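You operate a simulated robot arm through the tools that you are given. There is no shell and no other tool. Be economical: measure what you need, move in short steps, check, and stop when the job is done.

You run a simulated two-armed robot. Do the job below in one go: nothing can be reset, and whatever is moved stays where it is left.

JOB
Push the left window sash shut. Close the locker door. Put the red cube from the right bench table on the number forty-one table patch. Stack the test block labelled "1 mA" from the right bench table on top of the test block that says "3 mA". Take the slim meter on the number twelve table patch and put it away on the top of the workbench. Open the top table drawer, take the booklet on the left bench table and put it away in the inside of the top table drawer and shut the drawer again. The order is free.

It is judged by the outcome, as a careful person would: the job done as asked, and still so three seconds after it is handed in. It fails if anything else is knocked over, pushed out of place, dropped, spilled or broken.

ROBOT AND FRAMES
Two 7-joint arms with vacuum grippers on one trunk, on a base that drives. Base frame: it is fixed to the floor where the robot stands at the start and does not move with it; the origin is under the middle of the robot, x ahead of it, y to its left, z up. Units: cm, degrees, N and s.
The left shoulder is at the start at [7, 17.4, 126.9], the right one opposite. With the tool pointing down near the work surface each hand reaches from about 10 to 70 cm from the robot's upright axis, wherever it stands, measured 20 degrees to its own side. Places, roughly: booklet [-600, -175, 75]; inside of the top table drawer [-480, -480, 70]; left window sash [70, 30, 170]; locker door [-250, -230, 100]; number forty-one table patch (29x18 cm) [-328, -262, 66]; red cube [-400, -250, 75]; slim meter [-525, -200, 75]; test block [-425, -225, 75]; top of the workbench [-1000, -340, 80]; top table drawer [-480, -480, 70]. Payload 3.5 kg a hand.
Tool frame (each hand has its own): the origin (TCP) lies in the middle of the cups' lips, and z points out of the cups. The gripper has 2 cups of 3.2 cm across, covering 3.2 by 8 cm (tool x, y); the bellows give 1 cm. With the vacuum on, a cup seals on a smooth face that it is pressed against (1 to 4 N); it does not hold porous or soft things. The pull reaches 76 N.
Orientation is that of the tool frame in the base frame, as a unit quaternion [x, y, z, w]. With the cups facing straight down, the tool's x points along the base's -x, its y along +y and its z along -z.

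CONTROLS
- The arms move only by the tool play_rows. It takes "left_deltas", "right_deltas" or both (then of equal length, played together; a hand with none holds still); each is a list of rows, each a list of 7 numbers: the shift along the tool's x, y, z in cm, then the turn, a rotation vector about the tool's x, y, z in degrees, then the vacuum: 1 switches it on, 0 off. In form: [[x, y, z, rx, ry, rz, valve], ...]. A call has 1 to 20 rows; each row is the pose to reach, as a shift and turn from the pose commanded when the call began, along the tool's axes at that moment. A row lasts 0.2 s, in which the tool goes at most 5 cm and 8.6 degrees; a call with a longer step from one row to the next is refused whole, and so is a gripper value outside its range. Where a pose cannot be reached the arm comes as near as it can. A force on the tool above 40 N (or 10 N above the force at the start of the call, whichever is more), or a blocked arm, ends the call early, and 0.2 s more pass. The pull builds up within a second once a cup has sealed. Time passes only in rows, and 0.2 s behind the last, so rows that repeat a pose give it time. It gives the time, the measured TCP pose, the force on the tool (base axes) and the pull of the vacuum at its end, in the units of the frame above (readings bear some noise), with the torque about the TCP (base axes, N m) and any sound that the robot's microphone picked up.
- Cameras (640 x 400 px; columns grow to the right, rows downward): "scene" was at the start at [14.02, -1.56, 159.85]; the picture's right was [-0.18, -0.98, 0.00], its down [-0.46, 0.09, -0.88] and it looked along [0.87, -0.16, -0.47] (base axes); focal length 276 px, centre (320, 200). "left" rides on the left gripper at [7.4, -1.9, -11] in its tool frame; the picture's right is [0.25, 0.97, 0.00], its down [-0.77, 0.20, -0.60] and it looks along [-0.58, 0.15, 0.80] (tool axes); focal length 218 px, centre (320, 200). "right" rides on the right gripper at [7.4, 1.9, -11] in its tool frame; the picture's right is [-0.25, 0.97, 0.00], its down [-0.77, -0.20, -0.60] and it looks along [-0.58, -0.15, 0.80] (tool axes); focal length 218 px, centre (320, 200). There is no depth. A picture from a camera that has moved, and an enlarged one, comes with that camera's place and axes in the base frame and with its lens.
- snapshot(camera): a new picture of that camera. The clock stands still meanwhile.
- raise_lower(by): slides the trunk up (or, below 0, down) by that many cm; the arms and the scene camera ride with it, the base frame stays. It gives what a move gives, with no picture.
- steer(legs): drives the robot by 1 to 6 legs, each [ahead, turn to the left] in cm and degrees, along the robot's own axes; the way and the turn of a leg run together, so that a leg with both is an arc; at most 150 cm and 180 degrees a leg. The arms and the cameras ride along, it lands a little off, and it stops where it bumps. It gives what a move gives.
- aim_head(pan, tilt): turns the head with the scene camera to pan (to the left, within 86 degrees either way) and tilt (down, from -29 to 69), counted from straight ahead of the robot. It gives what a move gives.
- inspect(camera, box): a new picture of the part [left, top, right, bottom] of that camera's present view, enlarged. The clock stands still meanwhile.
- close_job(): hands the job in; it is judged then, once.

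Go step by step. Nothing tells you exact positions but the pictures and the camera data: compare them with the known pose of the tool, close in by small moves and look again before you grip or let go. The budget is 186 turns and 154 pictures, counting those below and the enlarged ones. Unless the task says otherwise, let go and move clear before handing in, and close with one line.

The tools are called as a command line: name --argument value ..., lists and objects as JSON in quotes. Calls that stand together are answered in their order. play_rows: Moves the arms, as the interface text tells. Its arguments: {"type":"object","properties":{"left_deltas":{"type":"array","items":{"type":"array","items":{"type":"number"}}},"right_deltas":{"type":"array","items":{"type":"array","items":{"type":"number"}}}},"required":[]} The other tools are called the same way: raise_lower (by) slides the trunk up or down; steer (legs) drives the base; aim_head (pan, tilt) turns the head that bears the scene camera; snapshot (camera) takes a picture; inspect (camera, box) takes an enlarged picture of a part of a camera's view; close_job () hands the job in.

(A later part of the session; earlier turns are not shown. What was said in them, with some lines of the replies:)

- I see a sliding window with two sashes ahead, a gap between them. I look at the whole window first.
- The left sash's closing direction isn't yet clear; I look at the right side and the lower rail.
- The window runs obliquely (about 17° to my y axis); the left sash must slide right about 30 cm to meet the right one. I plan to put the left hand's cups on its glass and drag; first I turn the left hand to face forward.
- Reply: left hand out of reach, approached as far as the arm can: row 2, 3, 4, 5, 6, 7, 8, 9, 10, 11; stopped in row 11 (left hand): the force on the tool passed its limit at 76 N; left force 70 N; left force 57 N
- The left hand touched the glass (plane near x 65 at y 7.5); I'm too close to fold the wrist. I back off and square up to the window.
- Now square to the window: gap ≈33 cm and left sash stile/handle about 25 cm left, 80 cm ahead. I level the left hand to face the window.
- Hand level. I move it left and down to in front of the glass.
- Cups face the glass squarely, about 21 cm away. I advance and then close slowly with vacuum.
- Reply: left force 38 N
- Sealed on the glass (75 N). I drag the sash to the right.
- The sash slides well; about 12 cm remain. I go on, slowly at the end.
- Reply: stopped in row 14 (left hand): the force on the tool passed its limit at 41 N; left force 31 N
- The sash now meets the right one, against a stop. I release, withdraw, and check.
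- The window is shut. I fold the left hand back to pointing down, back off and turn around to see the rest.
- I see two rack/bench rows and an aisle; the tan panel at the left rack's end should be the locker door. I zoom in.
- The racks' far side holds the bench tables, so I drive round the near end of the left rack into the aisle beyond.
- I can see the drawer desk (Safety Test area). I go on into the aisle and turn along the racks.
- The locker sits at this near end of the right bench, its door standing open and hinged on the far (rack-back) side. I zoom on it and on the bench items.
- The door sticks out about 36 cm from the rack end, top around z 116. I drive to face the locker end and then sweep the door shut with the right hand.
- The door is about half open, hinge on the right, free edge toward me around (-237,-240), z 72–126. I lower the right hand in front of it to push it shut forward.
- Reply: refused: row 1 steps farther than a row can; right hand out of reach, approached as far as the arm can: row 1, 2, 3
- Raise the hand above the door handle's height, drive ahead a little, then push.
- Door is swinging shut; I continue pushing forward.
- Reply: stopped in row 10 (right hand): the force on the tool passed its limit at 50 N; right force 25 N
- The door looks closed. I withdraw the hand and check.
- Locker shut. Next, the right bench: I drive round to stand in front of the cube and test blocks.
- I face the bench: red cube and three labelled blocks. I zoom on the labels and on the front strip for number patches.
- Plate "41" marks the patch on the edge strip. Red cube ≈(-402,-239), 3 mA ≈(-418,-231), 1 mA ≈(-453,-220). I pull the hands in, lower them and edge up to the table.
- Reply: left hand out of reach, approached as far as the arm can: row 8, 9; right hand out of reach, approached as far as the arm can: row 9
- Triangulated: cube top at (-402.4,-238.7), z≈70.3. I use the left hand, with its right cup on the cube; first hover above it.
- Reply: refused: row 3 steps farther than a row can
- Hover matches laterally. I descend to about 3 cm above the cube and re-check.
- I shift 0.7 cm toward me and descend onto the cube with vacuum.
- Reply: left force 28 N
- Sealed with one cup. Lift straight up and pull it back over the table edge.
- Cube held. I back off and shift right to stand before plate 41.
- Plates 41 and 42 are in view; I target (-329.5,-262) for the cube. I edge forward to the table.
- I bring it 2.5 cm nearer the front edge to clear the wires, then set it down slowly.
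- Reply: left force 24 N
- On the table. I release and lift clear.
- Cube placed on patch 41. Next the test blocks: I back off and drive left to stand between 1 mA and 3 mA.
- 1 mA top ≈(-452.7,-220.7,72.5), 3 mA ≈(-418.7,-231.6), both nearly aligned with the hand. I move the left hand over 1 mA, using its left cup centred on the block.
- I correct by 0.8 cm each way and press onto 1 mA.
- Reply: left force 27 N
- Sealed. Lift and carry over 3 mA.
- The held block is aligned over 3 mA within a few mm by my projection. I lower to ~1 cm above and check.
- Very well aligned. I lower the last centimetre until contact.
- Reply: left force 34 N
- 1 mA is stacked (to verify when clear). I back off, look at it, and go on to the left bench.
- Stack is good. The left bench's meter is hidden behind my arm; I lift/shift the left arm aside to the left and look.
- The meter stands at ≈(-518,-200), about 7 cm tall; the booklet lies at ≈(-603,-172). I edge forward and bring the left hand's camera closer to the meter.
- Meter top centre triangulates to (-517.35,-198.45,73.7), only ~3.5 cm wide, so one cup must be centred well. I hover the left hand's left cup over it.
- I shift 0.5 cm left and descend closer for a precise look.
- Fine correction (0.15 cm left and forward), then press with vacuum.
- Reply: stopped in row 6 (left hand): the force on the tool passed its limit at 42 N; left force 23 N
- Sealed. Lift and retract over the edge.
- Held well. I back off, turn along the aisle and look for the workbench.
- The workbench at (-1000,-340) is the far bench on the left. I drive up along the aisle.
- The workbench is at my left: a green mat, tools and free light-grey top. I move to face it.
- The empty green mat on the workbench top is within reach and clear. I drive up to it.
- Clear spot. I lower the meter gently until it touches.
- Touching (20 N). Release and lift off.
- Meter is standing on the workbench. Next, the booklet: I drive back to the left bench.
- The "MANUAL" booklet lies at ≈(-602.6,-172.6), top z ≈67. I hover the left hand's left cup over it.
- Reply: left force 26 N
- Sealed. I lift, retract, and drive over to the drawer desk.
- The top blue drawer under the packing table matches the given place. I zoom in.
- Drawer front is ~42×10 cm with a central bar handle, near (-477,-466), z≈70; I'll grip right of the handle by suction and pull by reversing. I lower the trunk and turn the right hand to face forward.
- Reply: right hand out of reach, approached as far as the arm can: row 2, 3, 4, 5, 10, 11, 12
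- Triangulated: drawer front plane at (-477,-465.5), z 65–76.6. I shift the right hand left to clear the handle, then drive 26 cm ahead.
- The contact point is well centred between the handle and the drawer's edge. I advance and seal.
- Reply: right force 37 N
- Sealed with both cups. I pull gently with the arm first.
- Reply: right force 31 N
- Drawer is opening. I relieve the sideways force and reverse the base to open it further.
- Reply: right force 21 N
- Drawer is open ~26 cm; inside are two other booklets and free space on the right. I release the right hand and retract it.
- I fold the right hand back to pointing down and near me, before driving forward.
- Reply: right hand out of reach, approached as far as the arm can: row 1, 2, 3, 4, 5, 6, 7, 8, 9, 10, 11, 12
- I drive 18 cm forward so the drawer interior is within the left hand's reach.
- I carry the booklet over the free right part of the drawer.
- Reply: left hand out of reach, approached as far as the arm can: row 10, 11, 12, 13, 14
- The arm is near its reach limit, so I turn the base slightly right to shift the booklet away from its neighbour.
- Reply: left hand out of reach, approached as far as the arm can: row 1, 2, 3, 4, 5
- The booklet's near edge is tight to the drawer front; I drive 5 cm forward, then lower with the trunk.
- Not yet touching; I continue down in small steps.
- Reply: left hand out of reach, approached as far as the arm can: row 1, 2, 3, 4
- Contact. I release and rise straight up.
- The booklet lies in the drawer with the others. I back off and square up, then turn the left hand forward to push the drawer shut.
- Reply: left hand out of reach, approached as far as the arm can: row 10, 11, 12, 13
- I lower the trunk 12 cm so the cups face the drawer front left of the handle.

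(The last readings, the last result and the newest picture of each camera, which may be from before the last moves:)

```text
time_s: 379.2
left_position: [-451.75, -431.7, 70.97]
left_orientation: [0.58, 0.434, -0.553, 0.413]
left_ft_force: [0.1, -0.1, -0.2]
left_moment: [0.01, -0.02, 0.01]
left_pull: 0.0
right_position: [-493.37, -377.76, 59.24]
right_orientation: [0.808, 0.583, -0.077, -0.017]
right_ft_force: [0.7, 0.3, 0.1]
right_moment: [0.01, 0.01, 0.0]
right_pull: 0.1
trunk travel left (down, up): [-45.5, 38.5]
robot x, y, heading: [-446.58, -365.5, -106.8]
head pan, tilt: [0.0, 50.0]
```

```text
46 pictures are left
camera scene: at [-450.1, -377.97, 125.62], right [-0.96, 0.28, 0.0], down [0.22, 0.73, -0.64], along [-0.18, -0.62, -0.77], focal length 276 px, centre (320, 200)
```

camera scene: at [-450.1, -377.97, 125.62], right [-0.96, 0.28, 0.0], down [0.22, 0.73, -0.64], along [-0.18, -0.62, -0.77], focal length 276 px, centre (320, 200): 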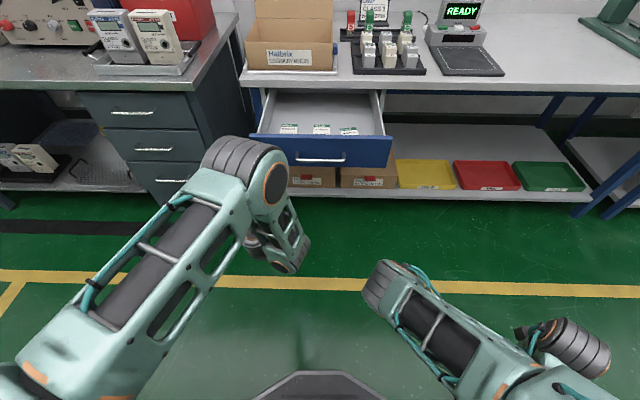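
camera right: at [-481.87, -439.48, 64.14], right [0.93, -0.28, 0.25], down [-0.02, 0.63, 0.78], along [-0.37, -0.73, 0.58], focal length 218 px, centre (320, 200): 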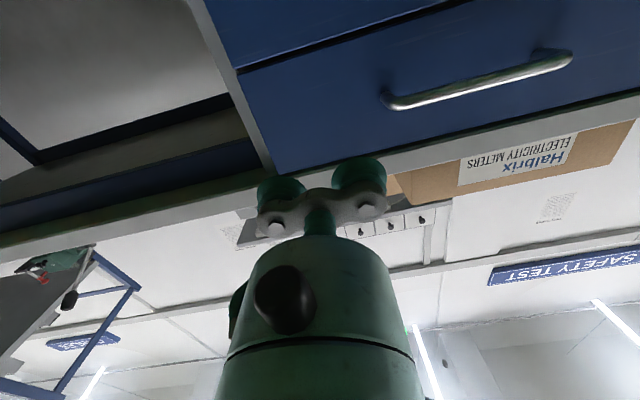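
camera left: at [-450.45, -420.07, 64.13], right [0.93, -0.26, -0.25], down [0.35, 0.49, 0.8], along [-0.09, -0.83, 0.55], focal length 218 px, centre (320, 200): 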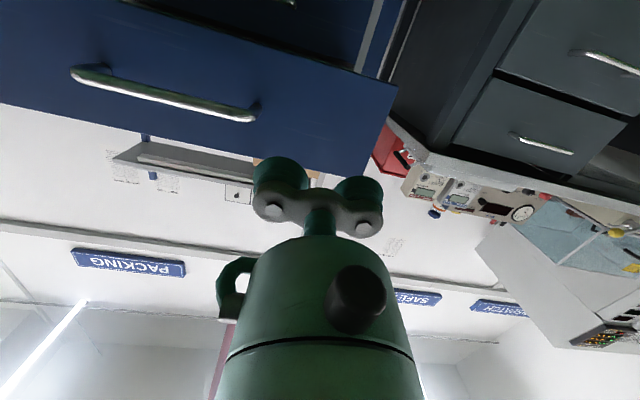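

Contact point will be on the panel between handle and edge. I extend to contact and push a little, then drive.

play_rows --left_deltas '[[0, 0, 3, 0, 0, 0, 0], [0, 0, 6, 0, 0, 0, 0], [0, 0, 9, 0, 0, 0, 0], [0, 0, 11, 0, 0, 0, 0], [0, 0, 12.5, 0, 0, 0, 0], [0, 0, 14, 0, 0, 0, 0], [0, 0, 15, 0, 0, 0, 0], [0, 0, 15, 0, 0, 0, 0]]'

steer --legs '[[10, 0]]'

snapshot --camera "scene"

```text
time_s: 381.0
left_position: [-455.89, -446.09, 70.39]
left_orientation: [0.58, 0.434, -0.552, 0.413]
left_ft_force: [0.5, 0.1, -0.7]
left_moment: [-0.01, 0.0, -0.02]
left_pull: 0.0
right_position: [-493.28, -377.76, 59.21]
right_orientation: [0.808, 0.583, -0.077, -0.017]
right_ft_force: [0.1, 0.2, 0.4]
right_moment: [0.01, -0.01, -0.03]
right_pull: 0.1
trunk travel left (down, up): [-45.5, 38.5]
robot x, y, heading: [-446.95, -365.93, -106.4]
head pan, tilt: [0.0, 50.0]
```

```text
time_s: 382.2
left_position: [-458.8, -455.9, 70.18]
left_orientation: [0.58, 0.435, -0.551, 0.414]
left_ft_force: [0.3, 0.5, -0.4]
left_moment: [-0.03, -0.01, -0.01]
left_pull: 0.1
right_position: [-495.98, -387.45, 59.15]
right_orientation: [0.808, 0.583, -0.076, -0.018]
right_ft_force: [-0.1, -0.6, 0.0]
right_moment: [0.05, -0.01, 0.01]
right_pull: 0.1
trunk travel left (down, up): [-45.5, 38.5]
robot x, y, heading: [-449.51, -375.64, -106.7]
head pan, tilt: [0.0, 50.0]
```

```text
45 pictures are left
camera scene: at [-452.97, -387.72, 125.59], right [-0.96, 0.28, 0.0], down [0.22, 0.74, -0.64], along [-0.18, -0.62, -0.77], focal length 276 px, centre (320, 200)
```

scene: 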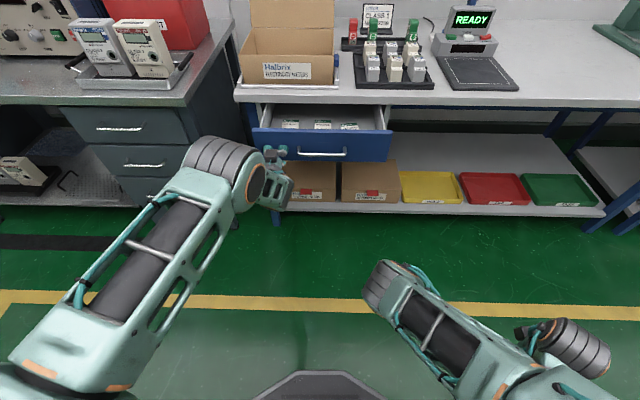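

steer --legs '[[10, 0]]'

play_rows --left_deltas '[[0, 0, 0.8, 0, 0, 0, 0], [0, 0, 1.6, 0, 0, 0, 0], [0, 0, 2.4, 0, 0, 0, 0], [0, 0, 3.2, 0, 0, 0, 0], [0, 0, 4, 0, 0, 0, 0], [0, 0, 4.8, 0, 0, 0, 0], [0, 0, 5.6, 0, 0, 0, 0], [0, 0, 6.4, 0, 0, 0, 0], [0, 0, 7.2, 0, 0, 0, 0]]'

snapshot --camera "scene"

```text
time_s: 383.3
left_position: [-461.63, -465.41, 70.25]
left_orientation: [0.58, 0.435, -0.551, 0.413]
left_ft_force: [0.8, -0.2, -0.3]
left_moment: [-0.05, -0.02, -0.01]
left_pull: 0.0
right_position: [-499.02, -397.13, 59.27]
right_orientation: [0.809, 0.583, -0.077, -0.018]
right_ft_force: [-0.1, -0.3, -0.3]
right_moment: [0.03, 0.01, 0.03]
right_pull: 0.0
trunk travel left (down, up): [-45.5, 38.5]
robot x, y, heading: [-452.25, -385.23, -106.5]
head pan, tilt: [0.0, 50.0]
```

```text
time_s: 385.4
left_position: [-463.41, -471.65, 69.96]
left_orientation: [0.579, 0.434, -0.552, 0.414]
left_ft_force: [7.8, 22.3, 9.4]
left_moment: [0.25, -0.02, 0.0]
left_pull: 0.0
right_position: [-498.74, -396.82, 59.25]
right_orientation: [0.809, 0.583, -0.078, -0.016]
right_ft_force: [-0.2, -0.4, 0.4]
right_moment: [-0.02, -0.02, 0.0]
right_pull: 0.0
trunk travel left (down, up): [-45.5, 38.5]
robot x, y, heading: [-451.97, -385.04, -106.2]
head pan, tilt: [0.0, 50.0]
stopped in row 9 (left hand): the force on the tool passed its limit at 44 N (the readings are from after the stop); the commanded pose is now the measured one
```

```text
44 pictures are left
camera scene: at [-455.58, -396.64, 125.68], right [-0.96, 0.28, 0.0], down [0.21, 0.73, -0.65], along [-0.18, -0.62, -0.76], focal length 276 px, centre (320, 200)
```

scene: 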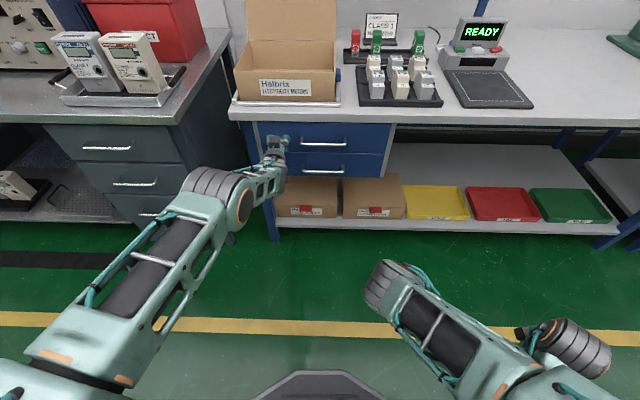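

Drawer met its stop. I back off and inspect.

play_rows --left_deltas '[[0, 0, -1, 0, 0, 0, 0], [0, 0, -4, 0, 0, 0, 0], [0, 0, -8, 0, 0, 0, 0], [0, 0, -12, 0, 0, 0, 0]]'

steer --legs '[[-50, 0]]'

aim_head --pan 0 --tilt 30

inspect --camera "scene" --box '[180, 100, 480, 290]'

```text
time_s: 386.4
left_position: [-459.92, -460.48, 70.38]
left_orientation: [0.58, 0.436, -0.551, 0.413]
left_ft_force: [-0.2, -0.3, 0.8]
left_moment: [0.03, -0.01, -0.02]
left_pull: 0.1
right_position: [-498.92, -397.02, 59.16]
right_orientation: [0.808, 0.583, -0.077, -0.016]
right_ft_force: [0.1, 0.4, 1.0]
right_moment: [0.0, -0.01, 0.03]
right_pull: 0.1
trunk travel left (down, up): [-45.5, 38.5]
robot x, y, heading: [-452.27, -384.66, -106.6]
head pan, tilt: [0.0, 50.0]
```

```text
time_s: 389.4
left_position: [-445.49, -412.02, 70.39]
left_orientation: [0.58, 0.437, -0.549, 0.414]
left_ft_force: [0.0, 0.5, 0.3]
left_moment: [0.05, -0.04, -0.01]
left_pull: 0.1
right_position: [-484.81, -348.81, 59.23]
right_orientation: [0.807, 0.585, -0.078, -0.017]
right_ft_force: [-0.2, -1.2, 0.7]
right_moment: [-0.02, 0.0, 0.0]
right_pull: 0.1
trunk travel left (down, up): [-45.5, 38.5]
robot x, y, heading: [-438.19, -336.79, -105.9]
head pan, tilt: [0.0, 50.0]
```

```text
time_s: 390.2
left_position: [-445.54, -412.01, 70.3]
left_orientation: [0.579, 0.437, -0.549, 0.414]
left_ft_force: [0.4, 0.3, 0.2]
left_moment: [0.02, -0.02, -0.02]
left_pull: 0.0
right_position: [-484.82, -348.82, 59.23]
right_orientation: [0.807, 0.585, -0.076, -0.017]
right_ft_force: [-0.2, 1.4, -0.9]
right_moment: [0.01, 0.01, 0.03]
right_pull: 0.0
trunk travel left (down, up): [-45.5, 38.5]
robot x, y, heading: [-438.37, -336.44, -105.8]
head pan, tilt: [0.0, 30.0]
```

```text
2.11 times, centred on (330, 195) of scene
camera zoom: at [-441.97, -349.89, 128.55], right [-0.96, 0.27, 0.0], down [0.14, 0.48, -0.87], along [-0.24, -0.83, -0.5], focal length 580 px, centre (299, 210)
```

zoom: 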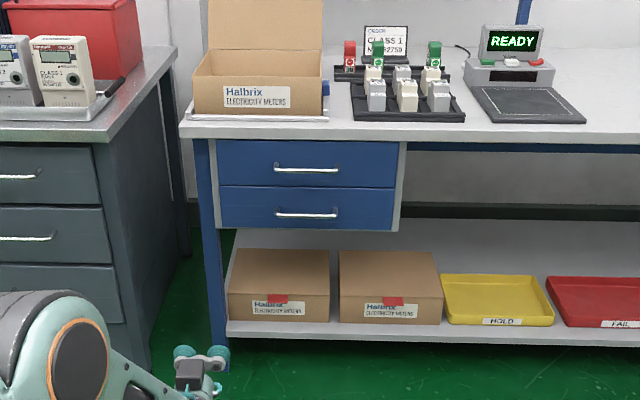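

Both drawers are flush and nothing on the table has moved. All parts of the job are done and my hands are clear, so I hand it in.

close_job

```text
The job is handed in.
```

All six tasks are done and the job is handed in: the left sash and locker door are shut, the red cube is on patch 41, and 1 mA is stacked on 3 mA. The slim meter is on the workbench, and the booklet is in the closed top drawer.
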